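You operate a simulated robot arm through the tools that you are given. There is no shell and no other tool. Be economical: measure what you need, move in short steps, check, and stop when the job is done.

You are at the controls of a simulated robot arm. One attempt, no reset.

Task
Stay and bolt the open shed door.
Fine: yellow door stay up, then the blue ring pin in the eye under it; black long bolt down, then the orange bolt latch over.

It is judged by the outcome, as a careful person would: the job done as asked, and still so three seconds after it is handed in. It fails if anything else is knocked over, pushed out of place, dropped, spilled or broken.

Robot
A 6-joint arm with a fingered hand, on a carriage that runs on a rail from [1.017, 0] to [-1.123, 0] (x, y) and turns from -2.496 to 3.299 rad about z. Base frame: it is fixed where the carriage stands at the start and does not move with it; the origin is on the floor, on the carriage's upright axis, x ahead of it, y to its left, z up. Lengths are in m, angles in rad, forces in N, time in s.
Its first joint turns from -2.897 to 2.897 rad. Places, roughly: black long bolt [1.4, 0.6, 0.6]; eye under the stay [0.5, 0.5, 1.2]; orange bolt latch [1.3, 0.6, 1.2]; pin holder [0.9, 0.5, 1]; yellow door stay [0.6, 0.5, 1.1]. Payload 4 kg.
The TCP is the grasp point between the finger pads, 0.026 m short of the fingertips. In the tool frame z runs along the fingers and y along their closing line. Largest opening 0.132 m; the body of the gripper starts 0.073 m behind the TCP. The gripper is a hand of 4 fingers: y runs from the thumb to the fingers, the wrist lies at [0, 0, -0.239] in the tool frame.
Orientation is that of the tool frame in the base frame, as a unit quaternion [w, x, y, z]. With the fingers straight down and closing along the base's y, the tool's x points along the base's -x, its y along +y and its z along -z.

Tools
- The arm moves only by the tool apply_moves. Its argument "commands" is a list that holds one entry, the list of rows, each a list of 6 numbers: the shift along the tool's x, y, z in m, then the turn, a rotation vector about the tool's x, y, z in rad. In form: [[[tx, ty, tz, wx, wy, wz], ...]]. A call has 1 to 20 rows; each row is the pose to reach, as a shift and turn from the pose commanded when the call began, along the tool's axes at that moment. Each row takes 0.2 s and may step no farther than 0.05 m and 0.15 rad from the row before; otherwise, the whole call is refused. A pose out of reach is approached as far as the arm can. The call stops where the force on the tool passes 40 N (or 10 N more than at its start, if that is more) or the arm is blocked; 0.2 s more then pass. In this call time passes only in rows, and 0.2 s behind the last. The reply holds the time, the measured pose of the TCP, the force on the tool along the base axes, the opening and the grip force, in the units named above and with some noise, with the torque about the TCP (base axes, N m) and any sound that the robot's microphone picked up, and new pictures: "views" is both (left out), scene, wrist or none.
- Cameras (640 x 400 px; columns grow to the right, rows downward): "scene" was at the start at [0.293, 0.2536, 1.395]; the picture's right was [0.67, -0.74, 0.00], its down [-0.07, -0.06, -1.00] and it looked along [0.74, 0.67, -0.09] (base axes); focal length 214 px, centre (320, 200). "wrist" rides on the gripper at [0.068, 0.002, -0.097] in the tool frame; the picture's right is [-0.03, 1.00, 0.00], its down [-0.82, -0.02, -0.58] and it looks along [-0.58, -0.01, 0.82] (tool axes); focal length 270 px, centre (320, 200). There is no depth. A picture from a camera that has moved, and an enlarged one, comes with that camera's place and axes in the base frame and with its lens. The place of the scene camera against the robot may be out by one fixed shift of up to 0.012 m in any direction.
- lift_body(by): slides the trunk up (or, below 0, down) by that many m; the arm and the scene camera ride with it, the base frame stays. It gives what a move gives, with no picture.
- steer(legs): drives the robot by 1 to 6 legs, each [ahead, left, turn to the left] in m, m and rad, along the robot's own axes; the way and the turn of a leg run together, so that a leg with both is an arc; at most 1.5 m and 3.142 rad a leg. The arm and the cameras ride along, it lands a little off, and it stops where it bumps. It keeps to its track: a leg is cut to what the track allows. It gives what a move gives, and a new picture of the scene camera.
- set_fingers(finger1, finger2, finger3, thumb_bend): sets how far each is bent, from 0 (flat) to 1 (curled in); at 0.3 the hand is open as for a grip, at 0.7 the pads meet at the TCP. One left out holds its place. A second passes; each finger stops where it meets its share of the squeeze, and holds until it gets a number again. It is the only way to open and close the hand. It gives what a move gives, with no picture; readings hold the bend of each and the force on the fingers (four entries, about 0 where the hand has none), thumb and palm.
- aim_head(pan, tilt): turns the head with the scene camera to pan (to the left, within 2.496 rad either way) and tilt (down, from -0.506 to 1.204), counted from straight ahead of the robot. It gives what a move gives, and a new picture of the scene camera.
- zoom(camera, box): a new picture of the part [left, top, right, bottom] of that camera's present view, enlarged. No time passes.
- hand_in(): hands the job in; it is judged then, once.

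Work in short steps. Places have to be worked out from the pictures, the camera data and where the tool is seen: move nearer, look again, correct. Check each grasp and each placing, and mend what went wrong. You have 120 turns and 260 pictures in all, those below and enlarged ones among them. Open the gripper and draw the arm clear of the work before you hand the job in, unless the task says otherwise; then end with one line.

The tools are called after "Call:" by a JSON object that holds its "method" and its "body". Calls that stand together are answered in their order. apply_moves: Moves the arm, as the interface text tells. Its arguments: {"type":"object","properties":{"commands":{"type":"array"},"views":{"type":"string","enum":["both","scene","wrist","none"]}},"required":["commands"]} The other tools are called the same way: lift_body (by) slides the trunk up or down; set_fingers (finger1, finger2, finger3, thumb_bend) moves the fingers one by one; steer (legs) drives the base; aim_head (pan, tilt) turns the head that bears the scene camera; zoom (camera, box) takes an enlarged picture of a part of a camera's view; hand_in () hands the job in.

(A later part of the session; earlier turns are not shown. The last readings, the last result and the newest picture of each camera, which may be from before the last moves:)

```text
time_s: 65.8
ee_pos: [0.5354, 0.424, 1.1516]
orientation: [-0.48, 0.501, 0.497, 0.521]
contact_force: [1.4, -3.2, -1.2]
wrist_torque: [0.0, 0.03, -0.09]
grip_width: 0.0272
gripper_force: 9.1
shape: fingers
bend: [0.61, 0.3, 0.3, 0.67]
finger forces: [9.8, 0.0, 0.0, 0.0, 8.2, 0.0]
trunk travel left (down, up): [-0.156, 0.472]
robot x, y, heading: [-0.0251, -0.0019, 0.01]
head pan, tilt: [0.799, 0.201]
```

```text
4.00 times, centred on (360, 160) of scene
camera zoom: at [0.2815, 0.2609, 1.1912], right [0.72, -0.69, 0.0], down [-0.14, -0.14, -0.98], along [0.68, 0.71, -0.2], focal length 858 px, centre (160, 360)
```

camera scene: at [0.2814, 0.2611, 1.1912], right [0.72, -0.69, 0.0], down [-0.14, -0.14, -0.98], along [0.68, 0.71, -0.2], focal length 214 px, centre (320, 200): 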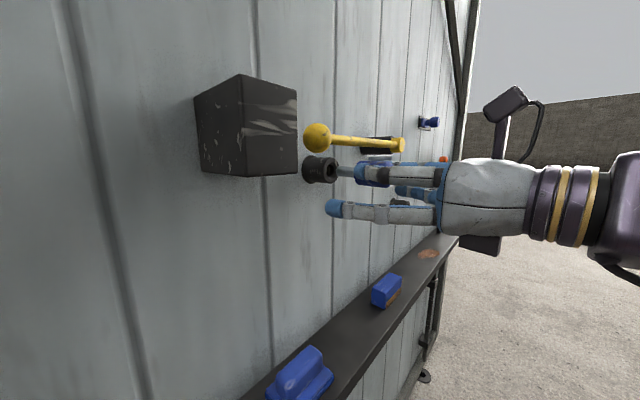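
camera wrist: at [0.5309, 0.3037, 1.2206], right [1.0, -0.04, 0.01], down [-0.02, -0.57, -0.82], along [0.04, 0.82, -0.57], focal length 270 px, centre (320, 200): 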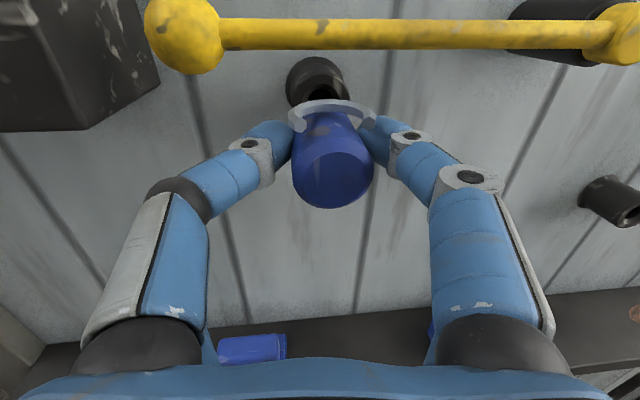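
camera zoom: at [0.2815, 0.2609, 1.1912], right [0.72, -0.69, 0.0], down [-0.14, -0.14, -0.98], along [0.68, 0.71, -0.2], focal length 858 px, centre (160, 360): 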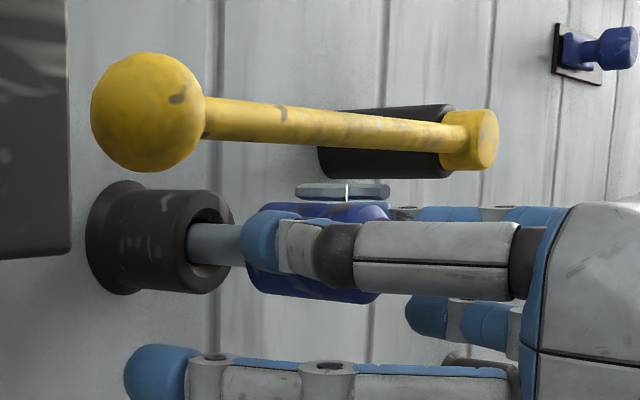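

The shaft is entering. Continue gently until seated.

Call:
{"method": "apply_moves", "body": {"commands": [[[0, -0.0002, 0.005, 0, 0, 0], [0, -0.0004, 0.01, 0, 0, 0], [0, -0.0006, 0.015, 0, 0, 0], [0, -0.0008, 0.019, 0, 0, 0]]]}}

Call:
{"method": "zoom", "body": {"camera": "scene", "box": [280, 110, 440, 210]}}

```text
time_s: 66.8
ee_pos: [0.5358, 0.4426, 1.1519]
orientation: [-0.482, 0.501, 0.497, 0.52]
contact_force: [2.3, 0.0, -0.9]
wrist_torque: [-0.04, 0.02, -0.07]
grip_width: 0.027
gripper_force: 8.5
shape: fingers
bend: [0.61, 0.3, 0.3, 0.67]
finger forces: [10.0, 0.0, 0.0, 0.0, 8.0, 0.0]
trunk travel left (down, up): [-0.156, 0.472]
robot x, y, heading: [-0.0212, 0.0003, 0.01]
head pan, tilt: [0.799, 0.201]
camera scene: at [0.2814, 0.2611, 1.1912], right [0.72, -0.69, 0.0], down [-0.14, -0.14, -0.98], along [0.68, 0.71, -0.2], focal length 214 px, centre (320, 200)
camera wrist: at [0.5309, 0.3468, 1.221], right [1.0, -0.04, 0.01], down [-0.01, -0.57, -0.82], along [0.04, 0.82, -0.57], focal length 270 px, centre (320, 200)
```

scene: 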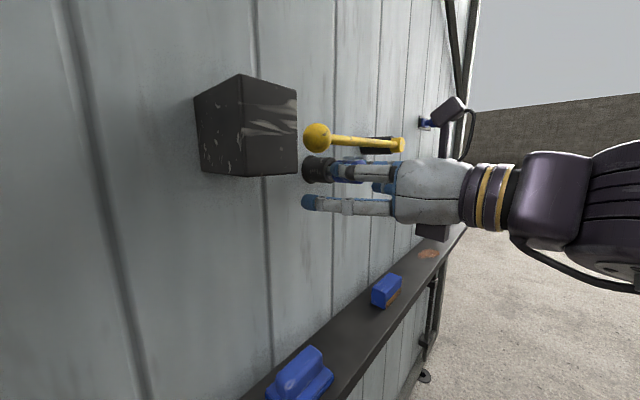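
wrist: 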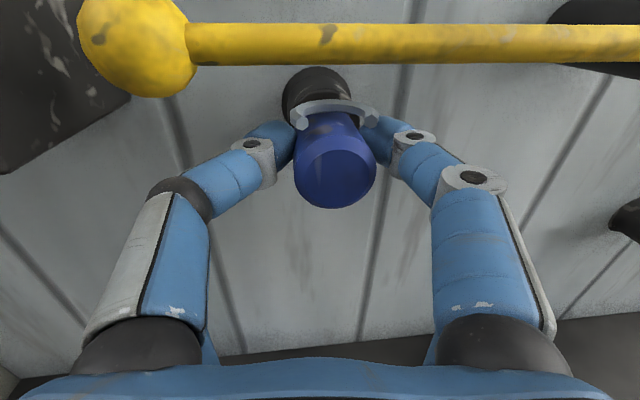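

```text
4.00 times, centred on (360, 160) of scene
camera zoom: at [0.2814, 0.2611, 1.1912], right [0.72, -0.69, 0.0], down [-0.14, -0.14, -0.98], along [0.68, 0.71, -0.2], focal length 858 px, centre (160, 360)
```

zoom: 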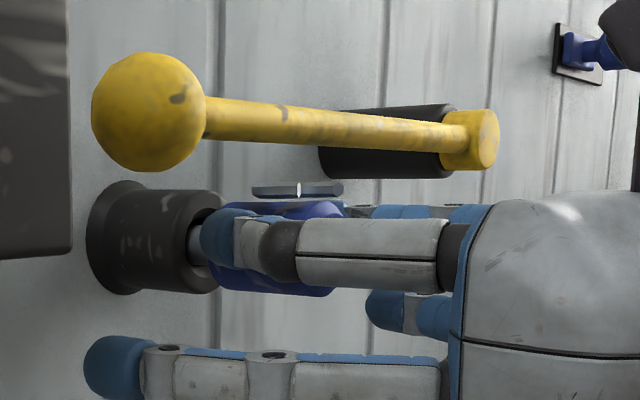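

Nearly seated; push further until resistance.

Call:
{"method": "apply_moves", "body": {"commands": [[[0, -0.0002, 0.004, 0, 0, 0], [0, -0.0003, 0.008, 0, 0, 0], [0, -0.0004, 0.011, 0, 0, 0]]], "views": "none"}}

Call:
{"method": "zoom", "body": {"camera": "scene", "box": [280, 110, 440, 210]}}

Call:
{"method": "zoom", "body": {"camera": "wrist", "box": [200, 0, 440, 150]}}

```text
time_s: 67.6
ee_pos: [0.5363, 0.4531, 1.1508]
orientation: [-0.481, 0.5, 0.497, 0.52]
contact_force: [0.1, -0.1, -2.1]
wrist_torque: [-0.04, 0.03, 0.0]
grip_width: 0.0271
gripper_force: 8.8
shape: fingers
bend: [0.61, 0.3, 0.3, 0.67]
finger forces: [9.3, 0.1, 0.0, 0.0, 8.6, 0.0]
trunk travel left (down, up): [-0.156, 0.472]
robot x, y, heading: [-0.0218, 0.0021, 0.006]
head pan, tilt: [0.799, 0.201]
```

```text
4.00 times, centred on (360, 160) of scene
camera zoom: at [0.2813, 0.2611, 1.1912], right [0.72, -0.69, 0.0], down [-0.14, -0.14, -0.98], along [0.68, 0.71, -0.2], focal length 858 px, centre (160, 360)
```

zoom: 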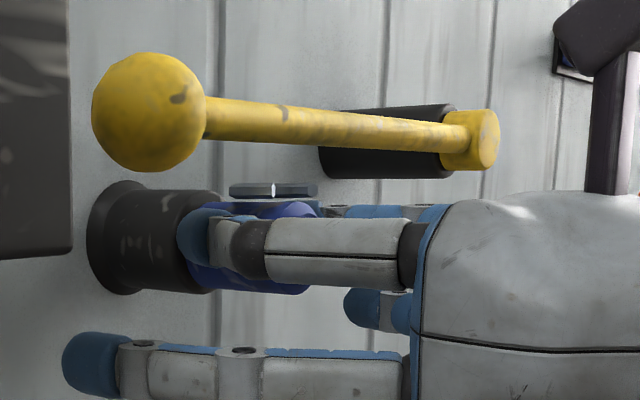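

```text
2.67 times, centred on (320, 75) of wrist
camera zoom: at [0.5308, 0.3582, 1.2208], right [1.0, -0.04, 0.01], down [-0.01, -0.57, -0.82], along [0.04, 0.82, -0.57], focal length 721 px, centre (320, 533)
```

zoom: 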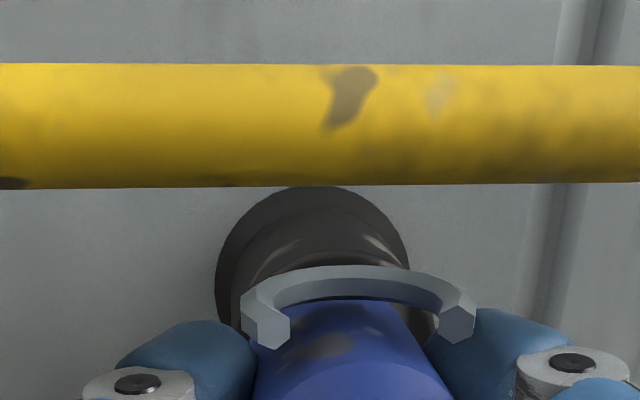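

Still free; go on a few mm more.

Call:
{"method": "apply_moves", "body": {"commands": [[[0, -0.0001, 0.003, 0, 0, 0], [0, -0.0002, 0.006, 0, 0, 0], [0, -0.0003, 0.009, 0, 0, 0]]], "views": "none"}}

Call:
{"method": "zoom", "body": {"camera": "scene", "box": [280, 110, 440, 210]}}

```text
time_s: 68.4
ee_pos: [0.5356, 0.4617, 1.1514]
orientation: [-0.482, 0.499, 0.498, 0.52]
contact_force: [-2.6, -17.8, 0.1]
wrist_torque: [0.27, -0.04, 0.07]
grip_width: 0.0264
gripper_force: 12.4
shape: fingers
bend: [0.63, 0.3, 0.3, 0.68]
finger forces: [10.6, 0.0, 0.0, 0.0, 14.3, 0.0]
trunk travel left (down, up): [-0.156, 0.472]
robot x, y, heading: [-0.0248, -0.0003, 0.013]
head pan, tilt: [0.799, 0.201]
```

```text
4.00 times, centred on (360, 160) of scene
camera zoom: at [0.2814, 0.2602, 1.1914], right [0.72, -0.69, 0.0], down [-0.14, -0.14, -0.98], along [0.68, 0.71, -0.2], focal length 858 px, centre (160, 360)
```

zoom: 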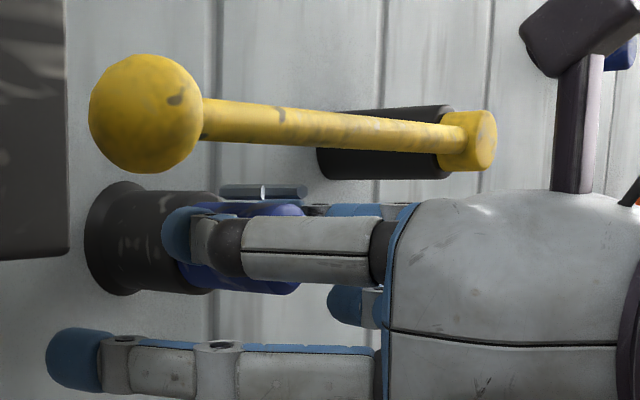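

Contact (−18 N) suggests the head is seated. Release both pinch digits and withdraw.

Call:
{"method": "set_fingers", "body": {"finger1": 0.45, "thumb_bend": 0.45}}

Call:
{"method": "apply_moves", "body": {"commands": [[[0, 0.001, -0.03, 0, 0, 0], [0, 0.002, -0.06, 0, 0, 0], [0, 0.003, -0.09, 0, 0, 0], [0, 0.004, -0.12, 0, 0, 0]]]}}

Call:
{"method": "zoom", "body": {"camera": "scene", "box": [280, 110, 440, 210]}}

Call:
{"method": "zoom", "body": {"camera": "wrist", "box": [200, 0, 440, 150]}}

```text
time_s: 69.4
ee_pos: [0.5372, 0.4628, 1.1512]
orientation: [-0.481, 0.5, 0.498, 0.52]
contact_force: [-0.6, 0.5, 0.8]
wrist_torque: [0.03, 0.01, -0.01]
grip_width: 0.0824
gripper_force: 0.0
shape: fingers
bend: [0.45, 0.3, 0.3, 0.45]
finger forces: [0.0, 0.0, 0.0, 0.0, 0.0, 0.1]
trunk travel left (down, up): [-0.156, 0.472]
robot x, y, heading: [-0.0194, 0.0023, 0.007]
head pan, tilt: [0.799, 0.201]
```

```text
time_s: 70.4
ee_pos: [0.5338, 0.3435, 1.1513]
orientation: [-0.48, 0.501, 0.497, 0.521]
contact_force: [0.7, 0.2, 0.8]
wrist_torque: [-0.03, 0.01, 0.01]
grip_width: 0.0823
gripper_force: 0.0
shape: fingers
bend: [0.45, 0.3, 0.3, 0.45]
finger forces: [0.1, 0.1, 0.0, 0.1, 0.0, 0.0]
trunk travel left (down, up): [-0.156, 0.472]
robot x, y, heading: [-0.0222, 0.0027, 0.009]
head pan, tilt: [0.799, 0.201]
camera scene: at [0.2814, 0.2612, 1.1912], right [0.72, -0.69, 0.0], down [-0.14, -0.14, -0.98], along [0.68, 0.71, -0.2], focal length 214 px, centre (320, 200)
camera wrist: at [0.5289, 0.247, 1.2198], right [1.0, -0.04, 0.01], down [-0.01, -0.57, -0.82], along [0.04, 0.82, -0.57], focal length 270 px, centre (320, 200)
```

scene: 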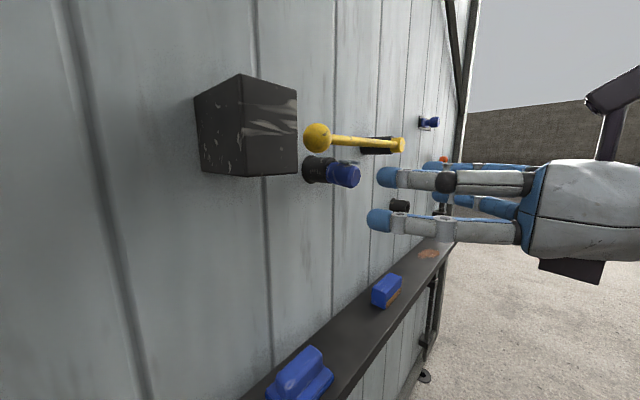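
wrist: 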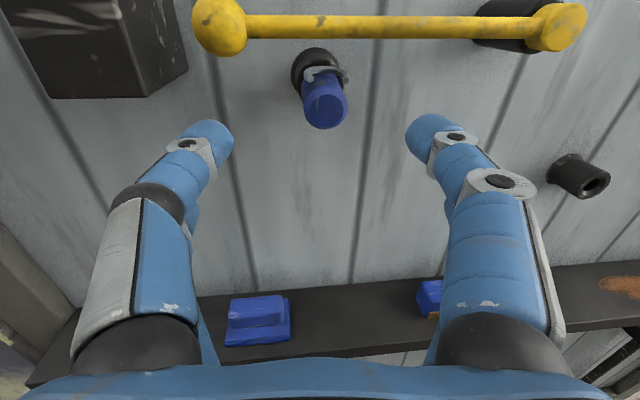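

```text
4.00 times, centred on (360, 160) of scene
camera zoom: at [0.2814, 0.2612, 1.1912], right [0.72, -0.69, 0.0], down [-0.14, -0.14, -0.98], along [0.68, 0.71, -0.2], focal length 858 px, centre (160, 360)
```

zoom: 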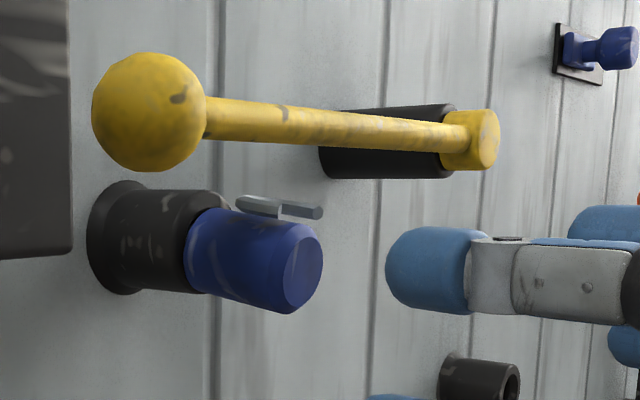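

```text
2.67 times, centred on (320, 75) of wrist
camera zoom: at [0.5289, 0.247, 1.2198], right [1.0, -0.04, 0.01], down [-0.01, -0.57, -0.82], along [0.04, 0.82, -0.57], focal length 721 px, centre (320, 533)
```

zoom: 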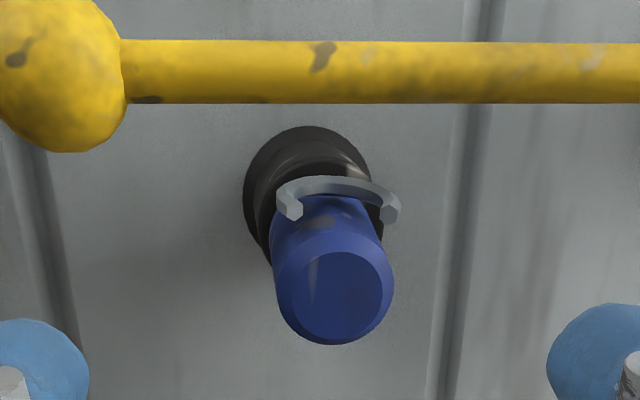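

Pin is seated in the eye, under the stay. Next, the bolt: draw back and drive along to look at it.

Call:
{"method": "apply_moves", "body": {"commands": [[[0, 0, -0.03, 0.04, 0, 0], [0, 0, -0.06, 0.04, 0, 0]]], "views": "none"}}

Call:
{"method": "steer", "body": {"legs": [[0.8, 0, 0]]}}

Call:
{"method": "aim_head", "body": {"pan": 0.75, "tilt": 0.45}}

Call:
{"method": "zoom", "body": {"camera": "wrist", "box": [0, 0, 640, 400]}}

```text
time_s: 71.0
ee_pos: [0.5323, 0.2828, 1.1509]
orientation: [-0.491, 0.49, 0.509, 0.51]
contact_force: [0.2, 0.3, 0.5]
wrist_torque: [-0.01, -0.01, -0.02]
grip_width: 0.0824
gripper_force: 0.0
shape: fingers
bend: [0.45, 0.3, 0.3, 0.45]
finger forces: [0.1, 0.0, 0.1, 0.0, 0.1, 0.0]
trunk travel left (down, up): [-0.156, 0.472]
robot x, y, heading: [-0.0222, -0.0007, 0.01]
head pan, tilt: [0.799, 0.201]
```

```text
time_s: 75.3
ee_pos: [1.337, 0.2825, 1.1501]
orientation: [-0.491, 0.491, 0.507, 0.51]
contact_force: [0.6, -0.4, 0.6]
wrist_torque: [0.02, 0.01, 0.01]
grip_width: 0.0823
gripper_force: 0.1
shape: fingers
bend: [0.45, 0.3, 0.3, 0.45]
finger forces: [0.1, 0.1, 0.0, 0.0, 0.1, 0.1]
trunk travel left (down, up): [-0.156, 0.472]
robot x, y, heading: [0.7838, 0.0008, 0.005]
head pan, tilt: [0.799, 0.201]
camera scene: at [1.0857, 0.2609, 1.1912], right [0.72, -0.69, 0.0], down [-0.14, -0.14, -0.98], along [0.68, 0.71, -0.2], focal length 214 px, centre (320, 200)
```

scene: 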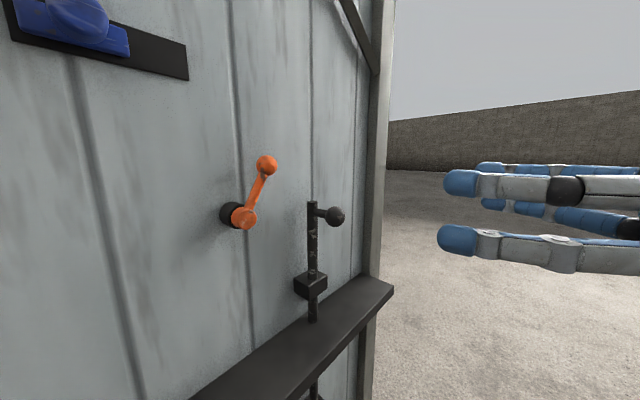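

```text
time_s: 76.1
ee_pos: [1.3367, 0.2825, 1.1505]
orientation: [-0.491, 0.491, 0.507, 0.511]
contact_force: [-0.2, -0.1, -0.5]
wrist_torque: [-0.05, -0.02, -0.01]
grip_width: 0.0825
gripper_force: 0.0
shape: fingers
bend: [0.45, 0.3, 0.3, 0.45]
finger forces: [0.0, 0.1, 0.0, 0.0, 0.0, 0.1]
trunk travel left (down, up): [-0.156, 0.472]
robot x, y, heading: [0.7815, 0.0008, 0.005]
head pan, tilt: [0.75, 0.45]
camera scene: at [1.088, 0.2568, 1.1681], right [0.69, -0.73, 0.0], down [-0.32, -0.3, -0.9], along [0.65, 0.62, -0.43], focal length 214 px, centre (320, 200)
```

scene: 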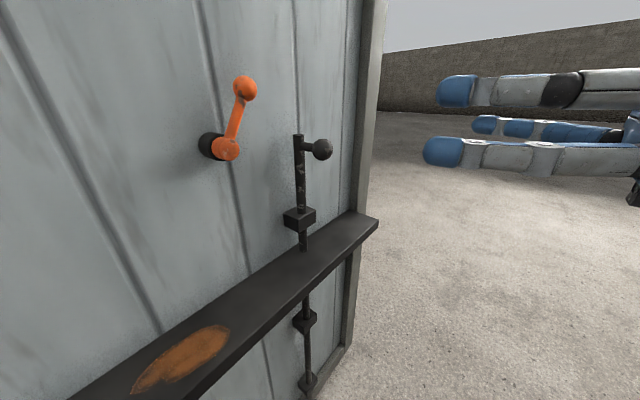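

```text
1.00 times, centred on (320, 200) of wrist (not enlarged: the box is as wide or as high as the picture)
camera zoom: at [1.3353, 0.1865, 1.22], right [1.0, 0.0, 0.01], down [0.01, -0.58, -0.82], along [0.01, 0.82, -0.58], focal length 270 px, centre (320, 200)
```

zoom: 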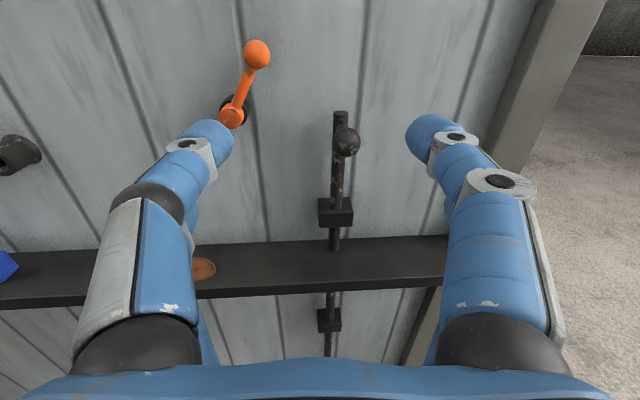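

Estimates: knob ≈ (1.373, 0.518, 1.08), latch pivot ≈ (1.217, 0.558, 1.10), latch ball ≈ (1.26, 0.56, 1.176). Zoom for mechanism details.

Call:
{"method": "zoom", "body": {"camera": "scene", "box": [180, 60, 372, 180]}}

Call:
{"method": "zoom", "body": {"camera": "scene", "box": [200, 180, 400, 400]}}

Call:
{"method": "zoom", "body": {"camera": "wrist", "box": [200, 20, 440, 170]}}

```text
3.33 times, centred on (276, 120) of scene
camera zoom: at [1.088, 0.2568, 1.1681], right [0.69, -0.73, 0.0], down [-0.32, -0.3, -0.9], along [0.65, 0.62, -0.43], focal length 715 px, centre (467, 467)
```

zoom: 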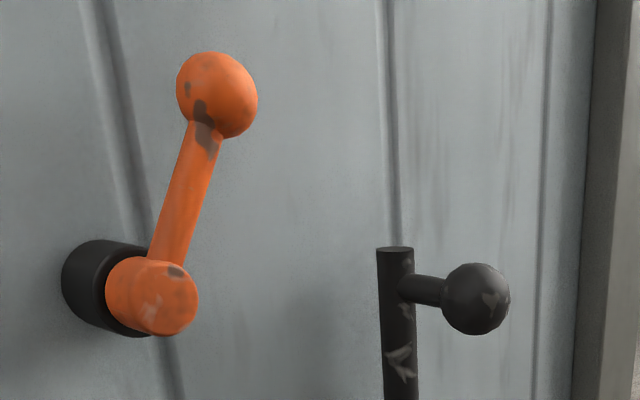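

```text
1.82 times, centred on (300, 290) of scene
camera zoom: at [1.088, 0.2568, 1.1681], right [0.69, -0.73, 0.0], down [-0.32, -0.3, -0.9], along [0.65, 0.62, -0.43], focal length 390 px, centre (356, 36)
```

zoom: 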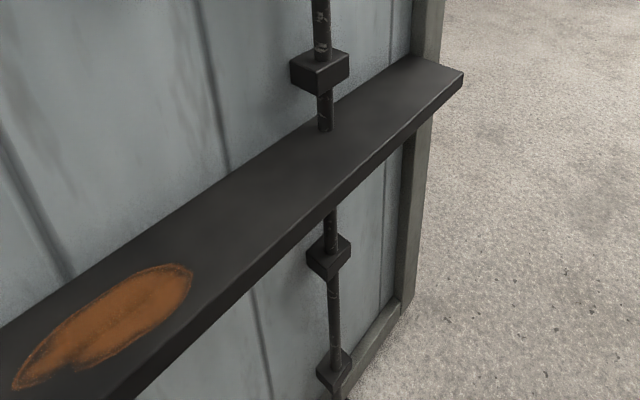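

```text
2.67 times, centred on (320, 95) of wrist
camera zoom: at [1.3353, 0.1865, 1.22], right [1.0, 0.0, 0.01], down [0.01, -0.58, -0.82], along [0.01, 0.82, -0.58], focal length 721 px, centre (320, 480)
```

zoom: 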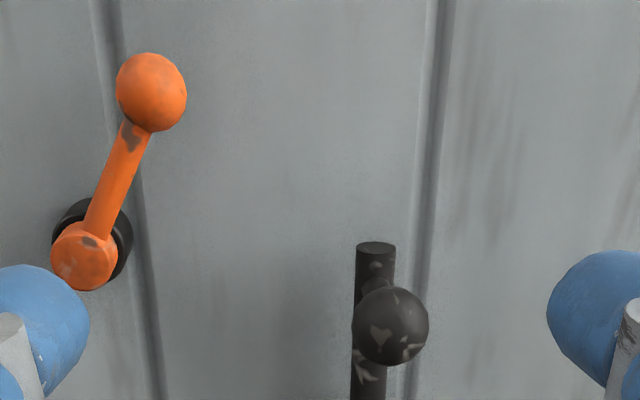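

The bolt knob sticks out toward me; push down on it with closed fingertips. Lower the trunk, close the hand into a blunt point, and position above the knob.

Call:
{"method": "lift_body", "body": {"by": -0.14}}

Call:
{"method": "set_fingers", "body": {"finger1": 0.7, "finger2": 0.7, "finger3": 0.7, "thumb_bend": 0.7}}

Call:
{"method": "apply_moves", "body": {"commands": [[[0.045, 0.012, 0, 0, 0, 0], [0.09, 0.024, 0, 0, 0, 0], [0.135, 0.036, 0, 0, 0, 0], [0.14, 0.036, 0.045, 0, 0, 0], [0.14, 0.036, 0.09, 0, 0, 0], [0.14, 0.036, 0.135, 0, 0, 0], [0.14, 0.036, 0.16, 0, 0, 0]]]}}

```text
time_s: 77.8
ee_pos: [1.3366, 0.2831, 1.0111]
orientation: [-0.49, 0.491, 0.508, 0.511]
contact_force: [0.6, 0.4, -1.1]
wrist_torque: [-0.02, 0.0, -0.03]
grip_width: 0.0824
gripper_force: 0.0
shape: fingers
bend: [0.45, 0.3, 0.3, 0.45]
finger forces: [0.0, 0.0, 0.0, 0.0, 0.0, 0.0]
trunk travel left (down, up): [-0.016, 0.612]
robot x, y, heading: [0.7818, -0.002, 0.005]
head pan, tilt: [0.75, 0.45]
```

```text
time_s: 78.8
ee_pos: [1.3363, 0.2832, 1.0093]
orientation: [-0.49, 0.491, 0.507, 0.511]
contact_force: [0.2, -0.4, -0.2]
wrist_torque: [0.01, -0.05, -0.01]
grip_width: 0.0014
gripper_force: 0.1
shape: fingers
bend: [0.7, 0.7, 0.7, 0.7]
finger forces: [0.0, 0.0, 0.1, 0.0, 0.0, 0.1]
trunk travel left (down, up): [-0.016, 0.612]
robot x, y, heading: [0.7845, -0.0003, 0.006]
head pan, tilt: [0.75, 0.45]
```

```text
time_s: 80.4
ee_pos: [1.3683, 0.4424, 1.1523]
orientation: [-0.49, 0.491, 0.507, 0.511]
contact_force: [-0.2, -0.6, -0.2]
wrist_torque: [0.0, -0.03, -0.01]
grip_width: 0.0012
gripper_force: 0.1
shape: fingers
bend: [0.7, 0.7, 0.7, 0.7]
finger forces: [0.1, 0.0, 0.0, 0.1, 0.0, 0.0]
trunk travel left (down, up): [-0.016, 0.612]
robot x, y, heading: [0.783, 0.0006, 0.006]
head pan, tilt: [0.75, 0.45]
camera scene: at [1.0511, 0.2565, 1.0282], right [0.69, -0.73, 0.0], down [-0.32, -0.3, -0.9], along [0.65, 0.62, -0.44], focal length 214 px, centre (320, 200)
camera wrist: at [1.3662, 0.3466, 1.2214], right [1.0, 0.0, 0.01], down [0.01, -0.58, -0.82], along [0.01, 0.82, -0.58], focal length 270 px, centre (320, 200)
```

scene: 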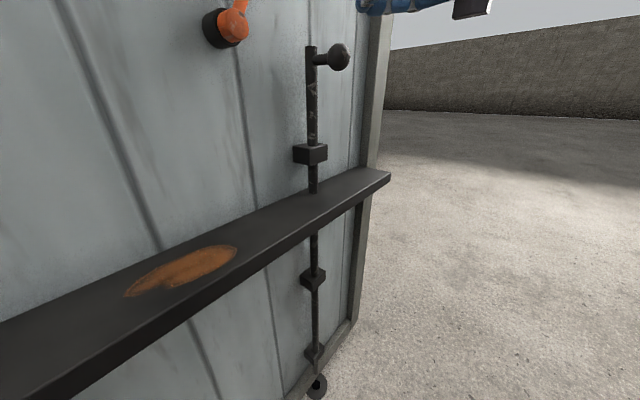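
wrist: 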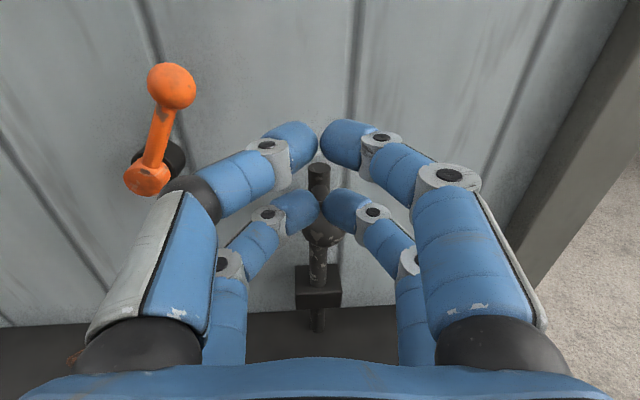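

Advance over the knob (z still clear), with the head levelled to watch.

Call:
{"method": "apply_moves", "body": {"commands": [[[0, 0.003, 0.035, 0, 0, 0], [0, 0.004, 0.066, 0, 0, 0]]], "views": "wrist"}}

Call:
{"method": "aim_head", "body": {"pan": 0.75, "tilt": 0.0}}

Call:
{"method": "zoom", "body": {"camera": "scene", "box": [240, 80, 432, 200]}}

```text
time_s: 81.0
ee_pos: [1.373, 0.5098, 1.1534]
orientation: [-0.491, 0.491, 0.507, 0.511]
contact_force: [-0.2, 0.1, -0.3]
wrist_torque: [-0.02, -0.01, -0.02]
grip_width: 0.0014
gripper_force: 0.0
shape: fingers
bend: [0.7, 0.7, 0.7, 0.7]
finger forces: [0.0, 0.2, 0.0, 0.0, 0.1, 0.0]
trunk travel left (down, up): [-0.016, 0.612]
robot x, y, heading: [0.7834, -0.0009, 0.011]
head pan, tilt: [0.75, 0.45]
camera wrist: at [1.3707, 0.4121, 1.2219], right [1.0, 0.0, 0.01], down [0.01, -0.58, -0.82], along [0.01, 0.82, -0.58], focal length 270 px, centre (320, 200)
```

wrist: 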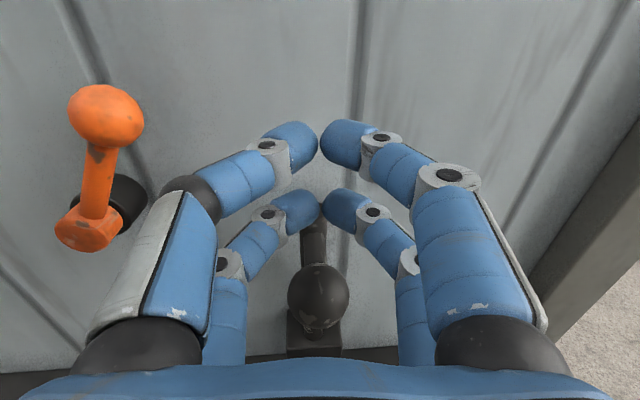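

```text
time_s: 81.9
ee_pos: [1.3723, 0.5083, 1.1526]
orientation: [-0.49, 0.491, 0.507, 0.511]
contact_force: [-0.1, -0.7, 0.0]
wrist_torque: [-0.04, -0.01, -0.01]
grip_width: 0.0016
gripper_force: 0.1
shape: fingers
bend: [0.7, 0.7, 0.7, 0.7]
finger forces: [0.0, 0.0, 0.0, 0.0, 0.1, 0.1]
trunk travel left (down, up): [-0.016, 0.612]
robot x, y, heading: [0.7834, -0.0003, 0.004]
head pan, tilt: [0.75, 0.0]
camera scene: at [1.0497, 0.2552, 1.0698], right [0.69, -0.73, 0.0], down [0.0, 0.0, -1.0], along [0.73, 0.69, 0.0], focal length 214 px, centre (320, 200)
```

scene: 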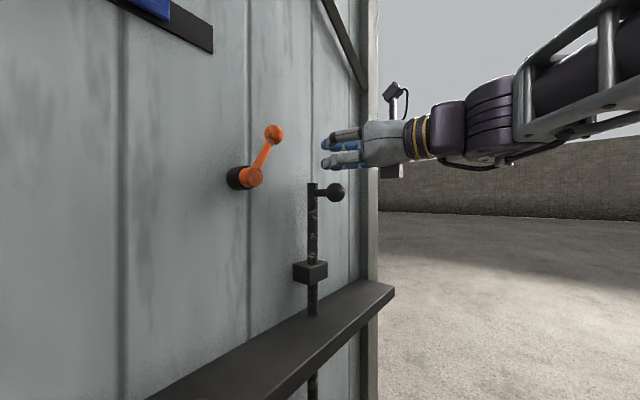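

```text
3.33 times, centred on (336, 140) of scene
camera zoom: at [1.0497, 0.2552, 1.0698], right [0.69, -0.73, 0.0], down [0.0, 0.0, -1.0], along [0.73, 0.69, 0.0], focal length 715 px, centre (267, 400)
```

zoom: 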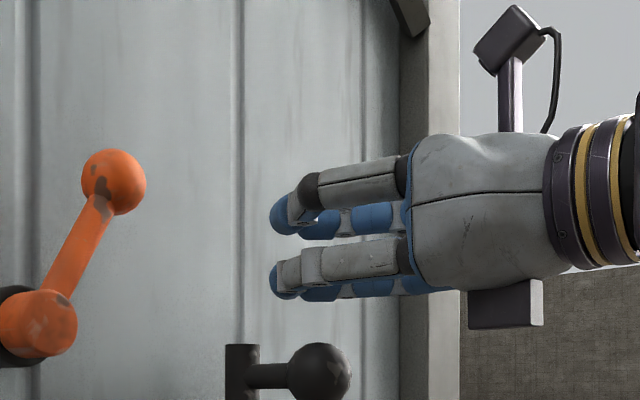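

Lower fingertips sit over the knob's stem. Push down in steps.

Call:
{"method": "apply_moves", "body": {"commands": [[[-0.015, 0, 0, 0, 0, 0], [-0.03, 0, 0, 0, 0, 0], [-0.045, 0, 0, 0, 0, 0], [-0.06, 0, 0, 0, 0, 0]]]}}

Call:
{"method": "zoom", "body": {"camera": "scene", "box": [240, 100, 432, 220]}}

```text
time_s: 82.9
ee_pos: [1.3752, 0.5086, 1.0924]
orientation: [-0.49, 0.492, 0.507, 0.511]
contact_force: [-0.6, -0.1, 1.3]
wrist_torque: [0.01, 0.07, -0.03]
grip_width: 0.0016
gripper_force: 0.8
shape: fingers
bend: [0.7, 0.7, 0.69, 0.7]
finger forces: [0.1, 0.0, 1.6, 0.1, 0.0, 0.1]
trunk travel left (down, up): [-0.016, 0.612]
robot x, y, heading: [0.7828, 0.0027, 0.006]
head pan, tilt: [0.75, 0.0]
camera scene: at [1.0496, 0.2552, 1.0699], right [0.69, -0.73, 0.0], down [0.0, 0.0, -1.0], along [0.73, 0.69, 0.0], focal length 214 px, centre (320, 200)
camera wrist: at [1.373, 0.4123, 1.1616], right [1.0, 0.0, 0.01], down [0.01, -0.58, -0.82], along [0.01, 0.82, -0.58], focal length 270 px, centre (320, 200)
```

scene: 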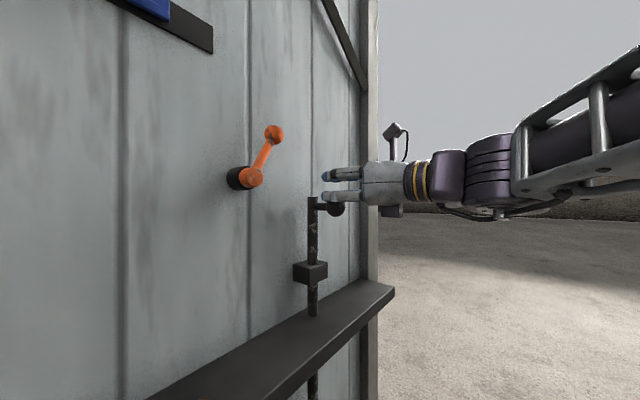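
wrist: 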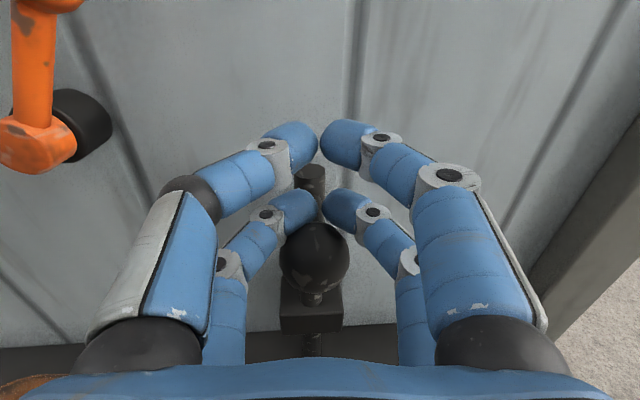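

```text
3.33 times, centred on (336, 160) of scene
camera zoom: at [1.0496, 0.2552, 1.0699], right [0.69, -0.73, 0.0], down [0.0, 0.0, -1.0], along [0.73, 0.69, 0.0], focal length 715 px, centre (267, 333)
```

zoom: 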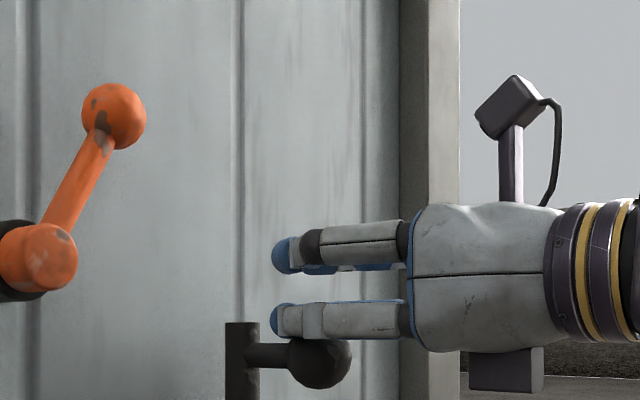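

The bolt is moving down with little force. Keep pushing.

Call:
{"method": "apply_moves", "body": {"commands": [[[-0.015, -0.003, 0, 0, 0, 0], [-0.03, -0.004, 0, 0, 0, 0], [-0.045, -0.004, 0, 0, 0, 0], [-0.06, -0.004, 0, 0, 0, 0]]]}}

Call:
{"method": "zoom", "body": {"camera": "scene", "box": [240, 160, 432, 280]}}

```text
time_s: 83.9
ee_pos: [1.3714, 0.5095, 1.0328]
orientation: [-0.491, 0.49, 0.508, 0.51]
contact_force: [-1.1, 8.4, 11.4]
wrist_torque: [0.34, 0.01, 0.0]
grip_width: 0.0014
gripper_force: 6.4
shape: fingers
bend: [0.7, 0.65, 0.64, 0.7]
finger forces: [0.0, 6.6, 6.9, 0.1, 0.0, 0.0]
trunk travel left (down, up): [-0.016, 0.612]
robot x, y, heading: [0.7813, -0.0024, 0.008]
head pan, tilt: [0.75, 0.0]
camera scene: at [1.0493, 0.2554, 1.0699], right [0.69, -0.73, 0.0], down [0.0, 0.0, -1.0], along [0.73, 0.69, 0.0], focal length 214 px, centre (320, 200)
camera wrist: at [1.3702, 0.4128, 1.1022], right [1.0, 0.0, 0.01], down [0.01, -0.57, -0.82], along [0.01, 0.82, -0.57], focal length 270 px, centre (320, 200)
```

scene: 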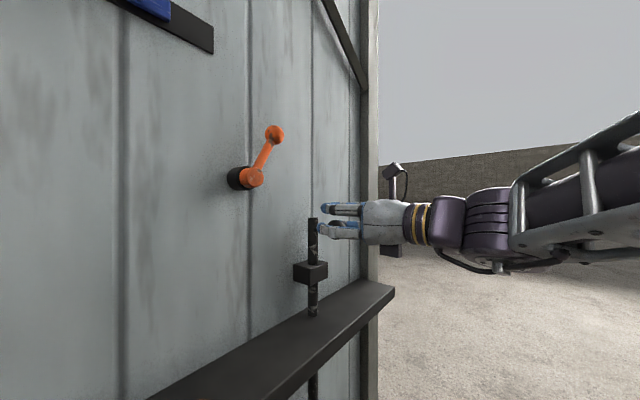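
wrist: 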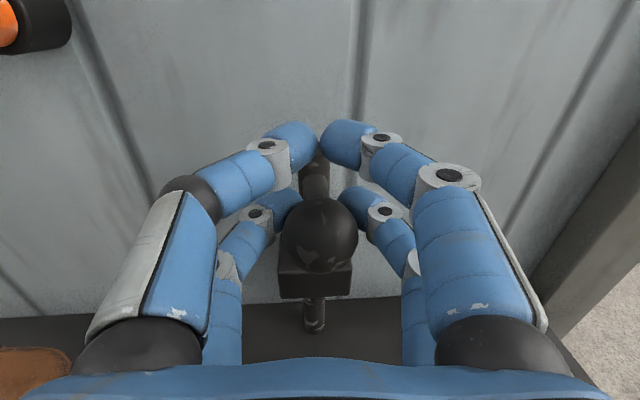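

```text
3.33 times, centred on (336, 220) of scene
camera zoom: at [1.0493, 0.2554, 1.0699], right [0.69, -0.73, 0.0], down [0.0, 0.0, -1.0], along [0.73, 0.69, 0.0], focal length 715 px, centre (267, 133)
```

zoom: 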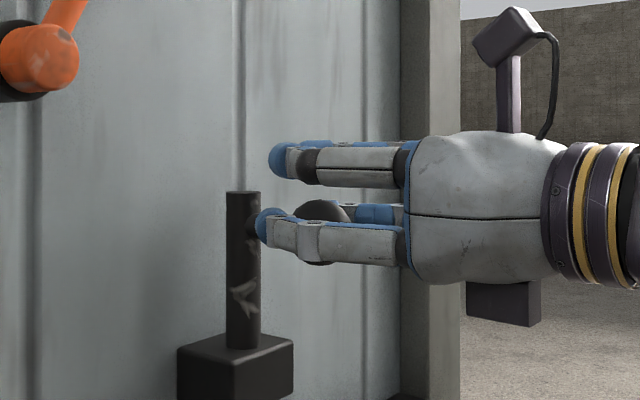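

The stem wedged between the two lower fingertips. Open, raise, and reposition so that a solid finger (finger3), not the gap, lies over the knob.

Call:
{"method": "set_fingers", "body": {"finger2": 0.5, "finger3": 0.5}}

Call:
{"method": "apply_moves", "body": {"commands": [[[0.02, 0, 0, 0, 0, 0], [0.04, 0, 0, 0, 0, 0], [0.06, 0.01, 0, 0, 0, 0], [0.06, 0.018, -0.004, 0, 0, 0]]], "views": "none"}}

Call:
{"method": "set_fingers", "body": {"finger2": 0.72, "finger3": 0.72}}

Call:
{"method": "zoom", "body": {"camera": "wrist", "box": [0, 0, 640, 400]}}

Call:
{"method": "zoom", "body": {"camera": "scene", "box": [240, 160, 432, 280]}}

```text
time_s: 84.9
ee_pos: [1.3718, 0.5081, 1.0315]
orientation: [-0.49, 0.491, 0.507, 0.511]
contact_force: [0.3, -0.6, 0.1]
wrist_torque: [0.02, 0.02, -0.01]
grip_width: 0.0018
gripper_force: 0.1
shape: fingers
bend: [0.7, 0.5, 0.5, 0.7]
finger forces: [0.1, 0.0, 0.1, 0.1, 0.0, 0.0]
trunk travel left (down, up): [-0.016, 0.612]
robot x, y, heading: [0.7808, 0.0007, 0.004]
head pan, tilt: [0.75, 0.0]
```

```text
time_s: 85.9
ee_pos: [1.3882, 0.5049, 1.0934]
orientation: [-0.491, 0.491, 0.508, 0.51]
contact_force: [0.4, 0.1, 0.8]
wrist_torque: [-0.01, 0.0, 0.01]
grip_width: 0.0014
gripper_force: 0.0
shape: fingers
bend: [0.7, 0.5, 0.5, 0.7]
finger forces: [0.0, 0.0, 0.0, 0.1, 0.0, 0.0]
trunk travel left (down, up): [-0.016, 0.612]
robot x, y, heading: [0.7831, 0.0018, 0.01]
head pan, tilt: [0.75, 0.0]
```

```text
time_s: 86.9
ee_pos: [1.3875, 0.5042, 1.093]
orientation: [-0.491, 0.491, 0.508, 0.51]
contact_force: [0.0, -0.2, 0.0]
wrist_torque: [0.03, 0.01, -0.02]
grip_width: 0.0011
gripper_force: 0.0
shape: fingers
bend: [0.7, 0.71, 0.71, 0.7]
finger forces: [0.1, 0.1, 0.0, 0.0, 0.0, 0.0]
trunk travel left (down, up): [-0.016, 0.612]
robot x, y, heading: [0.7823, 0.0, 0.008]
head pan, tilt: [0.75, 0.0]
```

```text
1.00 times, centred on (320, 200) of wrist (not enlarged: the box is as wide or as high as the picture)
camera zoom: at [1.3863, 0.4087, 1.1626], right [1.0, 0.0, 0.01], down [0.01, -0.58, -0.82], along [0.01, 0.82, -0.58], focal length 270 px, centre (320, 200)
```

zoom: 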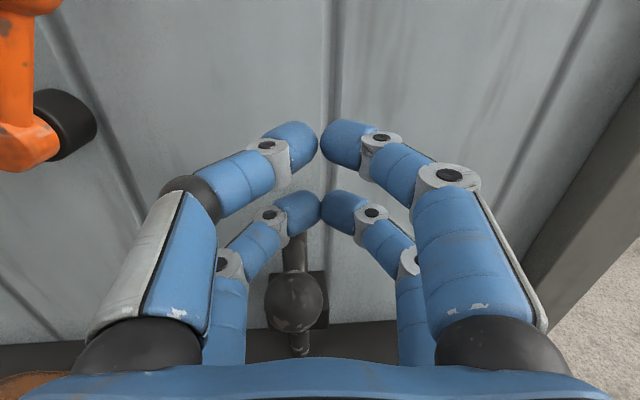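

```text
3.33 times, centred on (336, 220) of scene
camera zoom: at [1.0497, 0.2552, 1.0698], right [0.69, -0.73, 0.0], down [0.0, 0.0, -1.0], along [0.73, 0.69, 0.0], focal length 715 px, centre (267, 133)
```

zoom: 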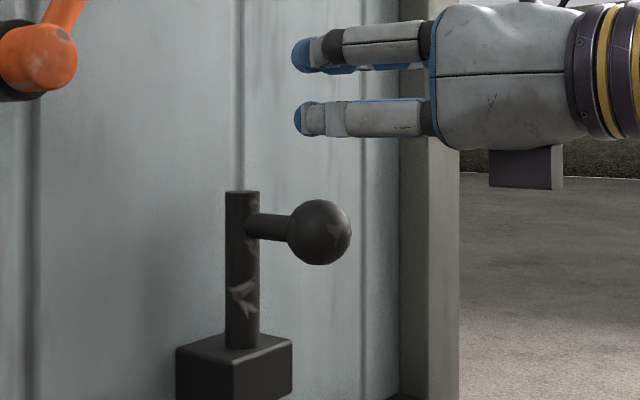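

Finger3's tip segment is now right above stem/knob. Push down again.

Call:
{"method": "apply_moves", "body": {"commands": [[[-0.02, 0, 0, 0, 0, 0], [-0.04, 0, 0, 0, 0, 0], [-0.055, 0, 0, 0, 0, 0], [-0.07, 0, 0, 0, 0, 0], [-0.08, 0, 0, 0, 0, 0]]]}}

Call:
{"method": "zoom", "body": {"camera": "scene", "box": [240, 160, 432, 280]}}

```text
time_s: 87.7
ee_pos: [1.3878, 0.5026, 1.0538]
orientation: [-0.494, 0.484, 0.504, 0.518]
contact_force: [-0.4, 1.2, 13.1]
wrist_torque: [0.12, 0.24, -0.03]
grip_width: 0.0015
gripper_force: 6.3
shape: fingers
bend: [0.7, 0.71, 0.71, 0.7]
finger forces: [0.0, 0.1, 13.5, 0.1, 0.1, 0.0]
trunk travel left (down, up): [-0.016, 0.612]
robot x, y, heading: [0.7825, 0.0022, 0.003]
head pan, tilt: [0.75, 0.0]
stopped in row 4: the force on the tool passed its limit at 52 N (the readings are from after the stop); the commanded pose is now the measured one
camera scene: at [1.0494, 0.2551, 1.07], right [0.69, -0.73, 0.0], down [0.0, 0.0, -1.0], along [0.73, 0.69, 0.0], focal length 214 px, centre (320, 200)
camera wrist: at [1.3862, 0.4059, 1.1201], right [1.0, 0.0, 0.02], down [0.01, -0.56, -0.83], along [0.01, 0.83, -0.56], focal length 270 px, centre (320, 200)
```

scene: 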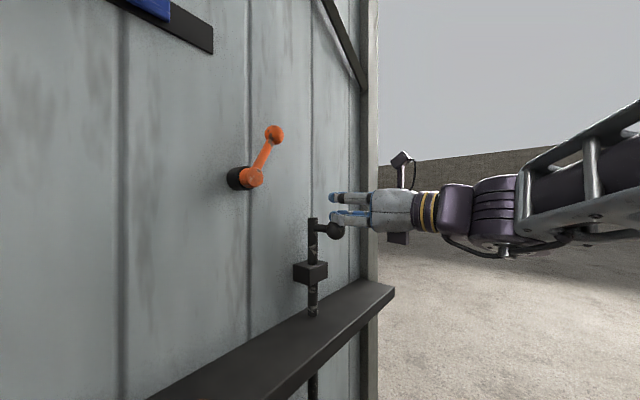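
wrist: 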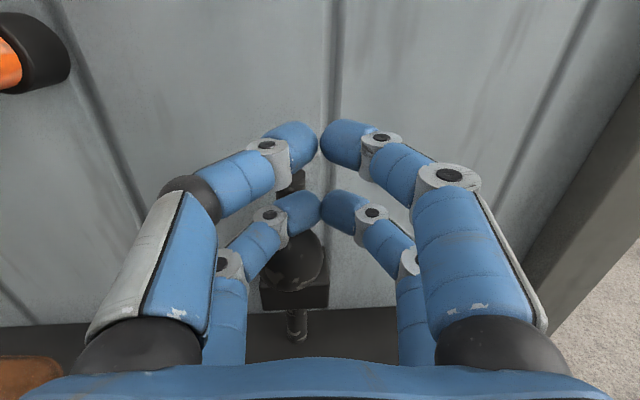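

```text
3.33 times, centred on (336, 220) of scene
camera zoom: at [1.0494, 0.2551, 1.07], right [0.69, -0.73, 0.0], down [0.0, 0.0, -1.0], along [0.73, 0.69, 0.0], focal length 715 px, centre (267, 133)
```

zoom: 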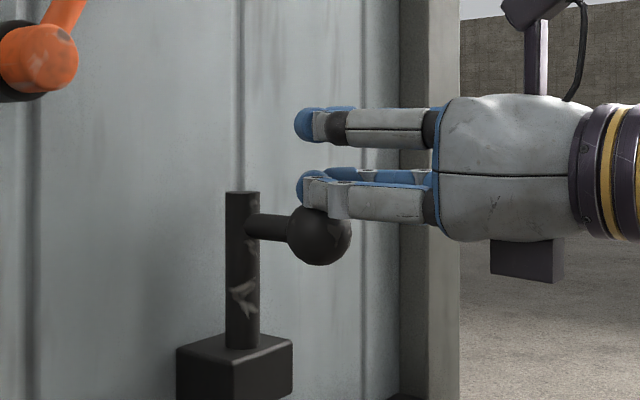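

52 N with no further movement: the bolt is at its bottom stop. Lift the hand off and look at the bolt foot to confirm.

Call:
{"method": "apply_moves", "body": {"commands": [[[0.03, 0, 0, 0, 0, 0], [0.06, 0, 0, 0, 0, 0], [0.09, 0, 0, 0, 0, 0], [0.09, 0, -0.05, 0, 0, 0], [0.09, 0, -0.1, 0, 0, 0]]], "views": "none"}}

Call:
{"method": "aim_head", "body": {"pan": 0.7, "tilt": 0.8}}

Call:
{"method": "zoom", "body": {"camera": "scene", "box": [250, 80, 410, 300]}}

```text
time_s: 88.9
ee_pos: [1.3827, 0.4021, 1.1385]
orientation: [-0.494, 0.484, 0.505, 0.516]
contact_force: [-0.6, 0.2, 0.3]
wrist_torque: [0.02, -0.01, 0.01]
grip_width: 0.001
gripper_force: 0.1
shape: fingers
bend: [0.7, 0.71, 0.71, 0.7]
finger forces: [0.1, 0.1, 0.0, 0.0, 0.0, 0.1]
trunk travel left (down, up): [-0.016, 0.612]
robot x, y, heading: [0.7836, -0.0001, 0.011]
head pan, tilt: [0.75, 0.0]
```

```text
time_s: 90.0
ee_pos: [1.3833, 0.403, 1.1394]
orientation: [-0.494, 0.485, 0.504, 0.516]
contact_force: [0.0, -0.6, 1.0]
wrist_torque: [-0.01, -0.03, -0.01]
grip_width: 0.0013
gripper_force: 0.0
shape: fingers
bend: [0.7, 0.71, 0.71, 0.7]
finger forces: [0.0, 0.0, 0.0, 0.0, 0.0, 0.1]
trunk travel left (down, up): [-0.016, 0.612]
robot x, y, heading: [0.7829, -0.0017, 0.009]
head pan, tilt: [0.7, 0.799]
camera scene: at [1.0456, 0.2459, 0.9978], right [0.65, -0.76, 0.0], down [-0.54, -0.47, -0.7], along [0.53, 0.45, -0.72], focal length 214 px, centre (320, 200)
```

scene: 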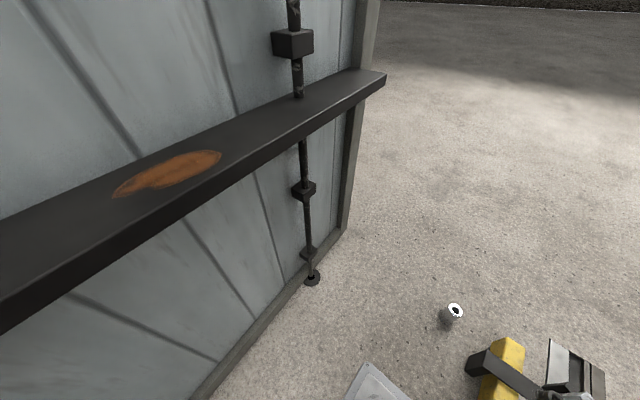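

```text
1.82 times, centred on (330, 190) of scene
camera zoom: at [1.0456, 0.2459, 0.9978], right [0.65, -0.76, 0.0], down [-0.54, -0.47, -0.7], along [0.53, 0.45, -0.72], focal length 390 px, centre (302, 218)
```

zoom: 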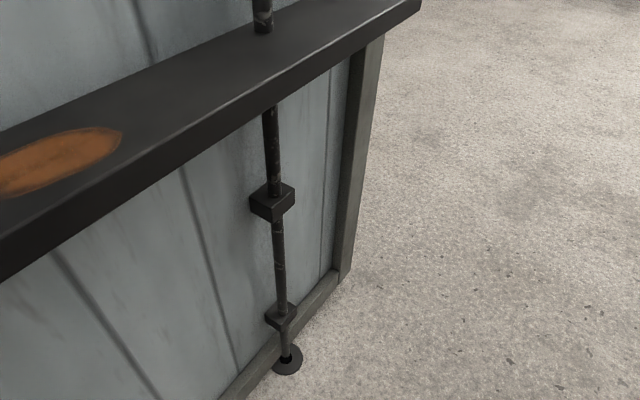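

Bolt tip is in the floor socket. Now the latch: move the closed hand in front of the latch ball to measure it.

Call:
{"method": "apply_moves", "body": {"commands": [[[0.02, -0.035, 0, 0, 0, 0], [0.045, -0.07, 0, 0, 0, 0], [0.07, -0.105, 0, 0, 0, 0], [0.09, -0.14, 0, 0, -0.02, 0]]]}}

Call:
{"method": "aim_head", "body": {"pan": 0.75, "tilt": -0.1}}

```text
time_s: 91.0
ee_pos: [1.2409, 0.4027, 1.223]
orientation: [-0.489, 0.49, 0.509, 0.511]
contact_force: [0.2, 0.2, 0.4]
wrist_torque: [0.01, 0.0, -0.04]
grip_width: 0.0013
gripper_force: 0.0
shape: fingers
bend: [0.7, 0.71, 0.71, 0.7]
finger forces: [0.0, 0.0, 0.1, 0.0, 0.0, 0.0]
trunk travel left (down, up): [-0.016, 0.612]
robot x, y, heading: [0.7858, 0.0012, 0.008]
head pan, tilt: [0.7, 0.799]
camera scene: at [1.0456, 0.2459, 0.9977], right [0.65, -0.76, 0.0], down [-0.55, -0.47, -0.7], along [0.53, 0.45, -0.72], focal length 214 px, centre (320, 200)
camera wrist: at [1.2385, 0.3064, 1.2919], right [1.0, 0.0, 0.02], down [0.01, -0.58, -0.82], along [0.01, 0.82, -0.58], focal length 270 px, centre (320, 200)
```

scene: 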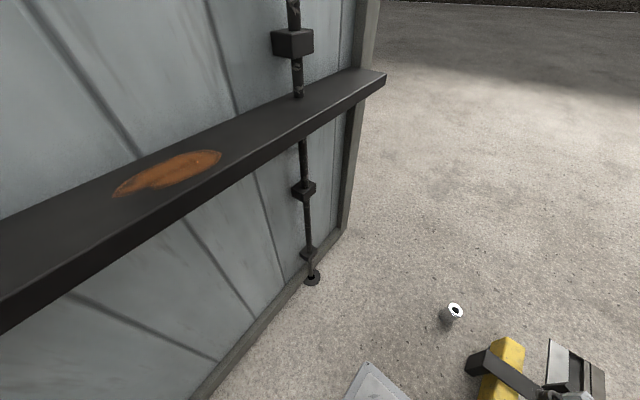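
wrist: 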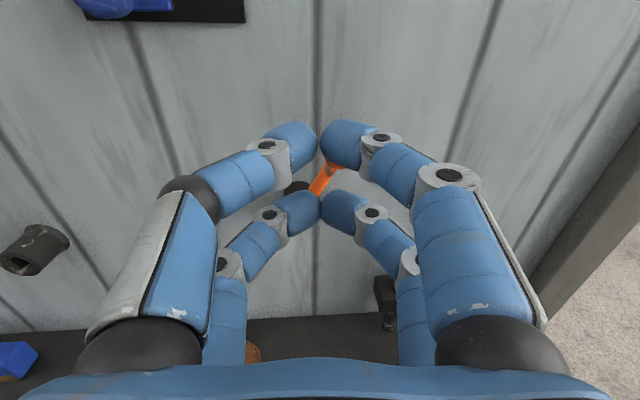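

```text
time_s: 92.2
ee_pos: [1.2416, 0.4022, 1.2227]
orientation: [-0.489, 0.49, 0.509, 0.511]
contact_force: [1.0, -0.4, -0.1]
wrist_torque: [0.01, 0.0, 0.01]
grip_width: 0.0011
gripper_force: 0.1
shape: fingers
bend: [0.7, 0.71, 0.71, 0.7]
finger forces: [0.0, 0.0, 0.0, 0.0, 0.0, 0.0]
trunk travel left (down, up): [-0.016, 0.612]
robot x, y, heading: [0.7811, -0.0023, 0.013]
head pan, tilt: [0.75, -0.099]
camera scene: at [1.0475, 0.2533, 1.0786], right [0.69, -0.73, 0.0], down [0.07, 0.07, -1.0], along [0.72, 0.68, 0.1], focal length 214 px, centre (320, 200)
```

scene: 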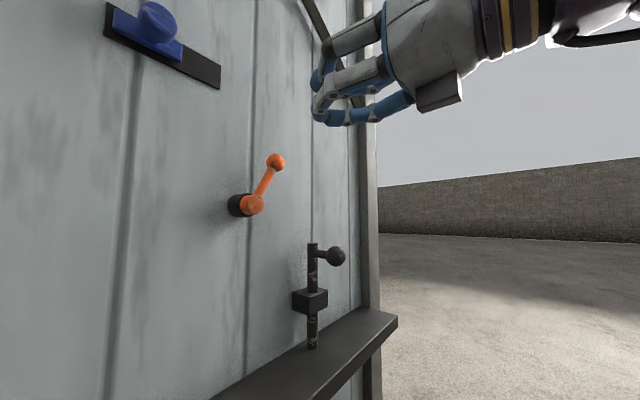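

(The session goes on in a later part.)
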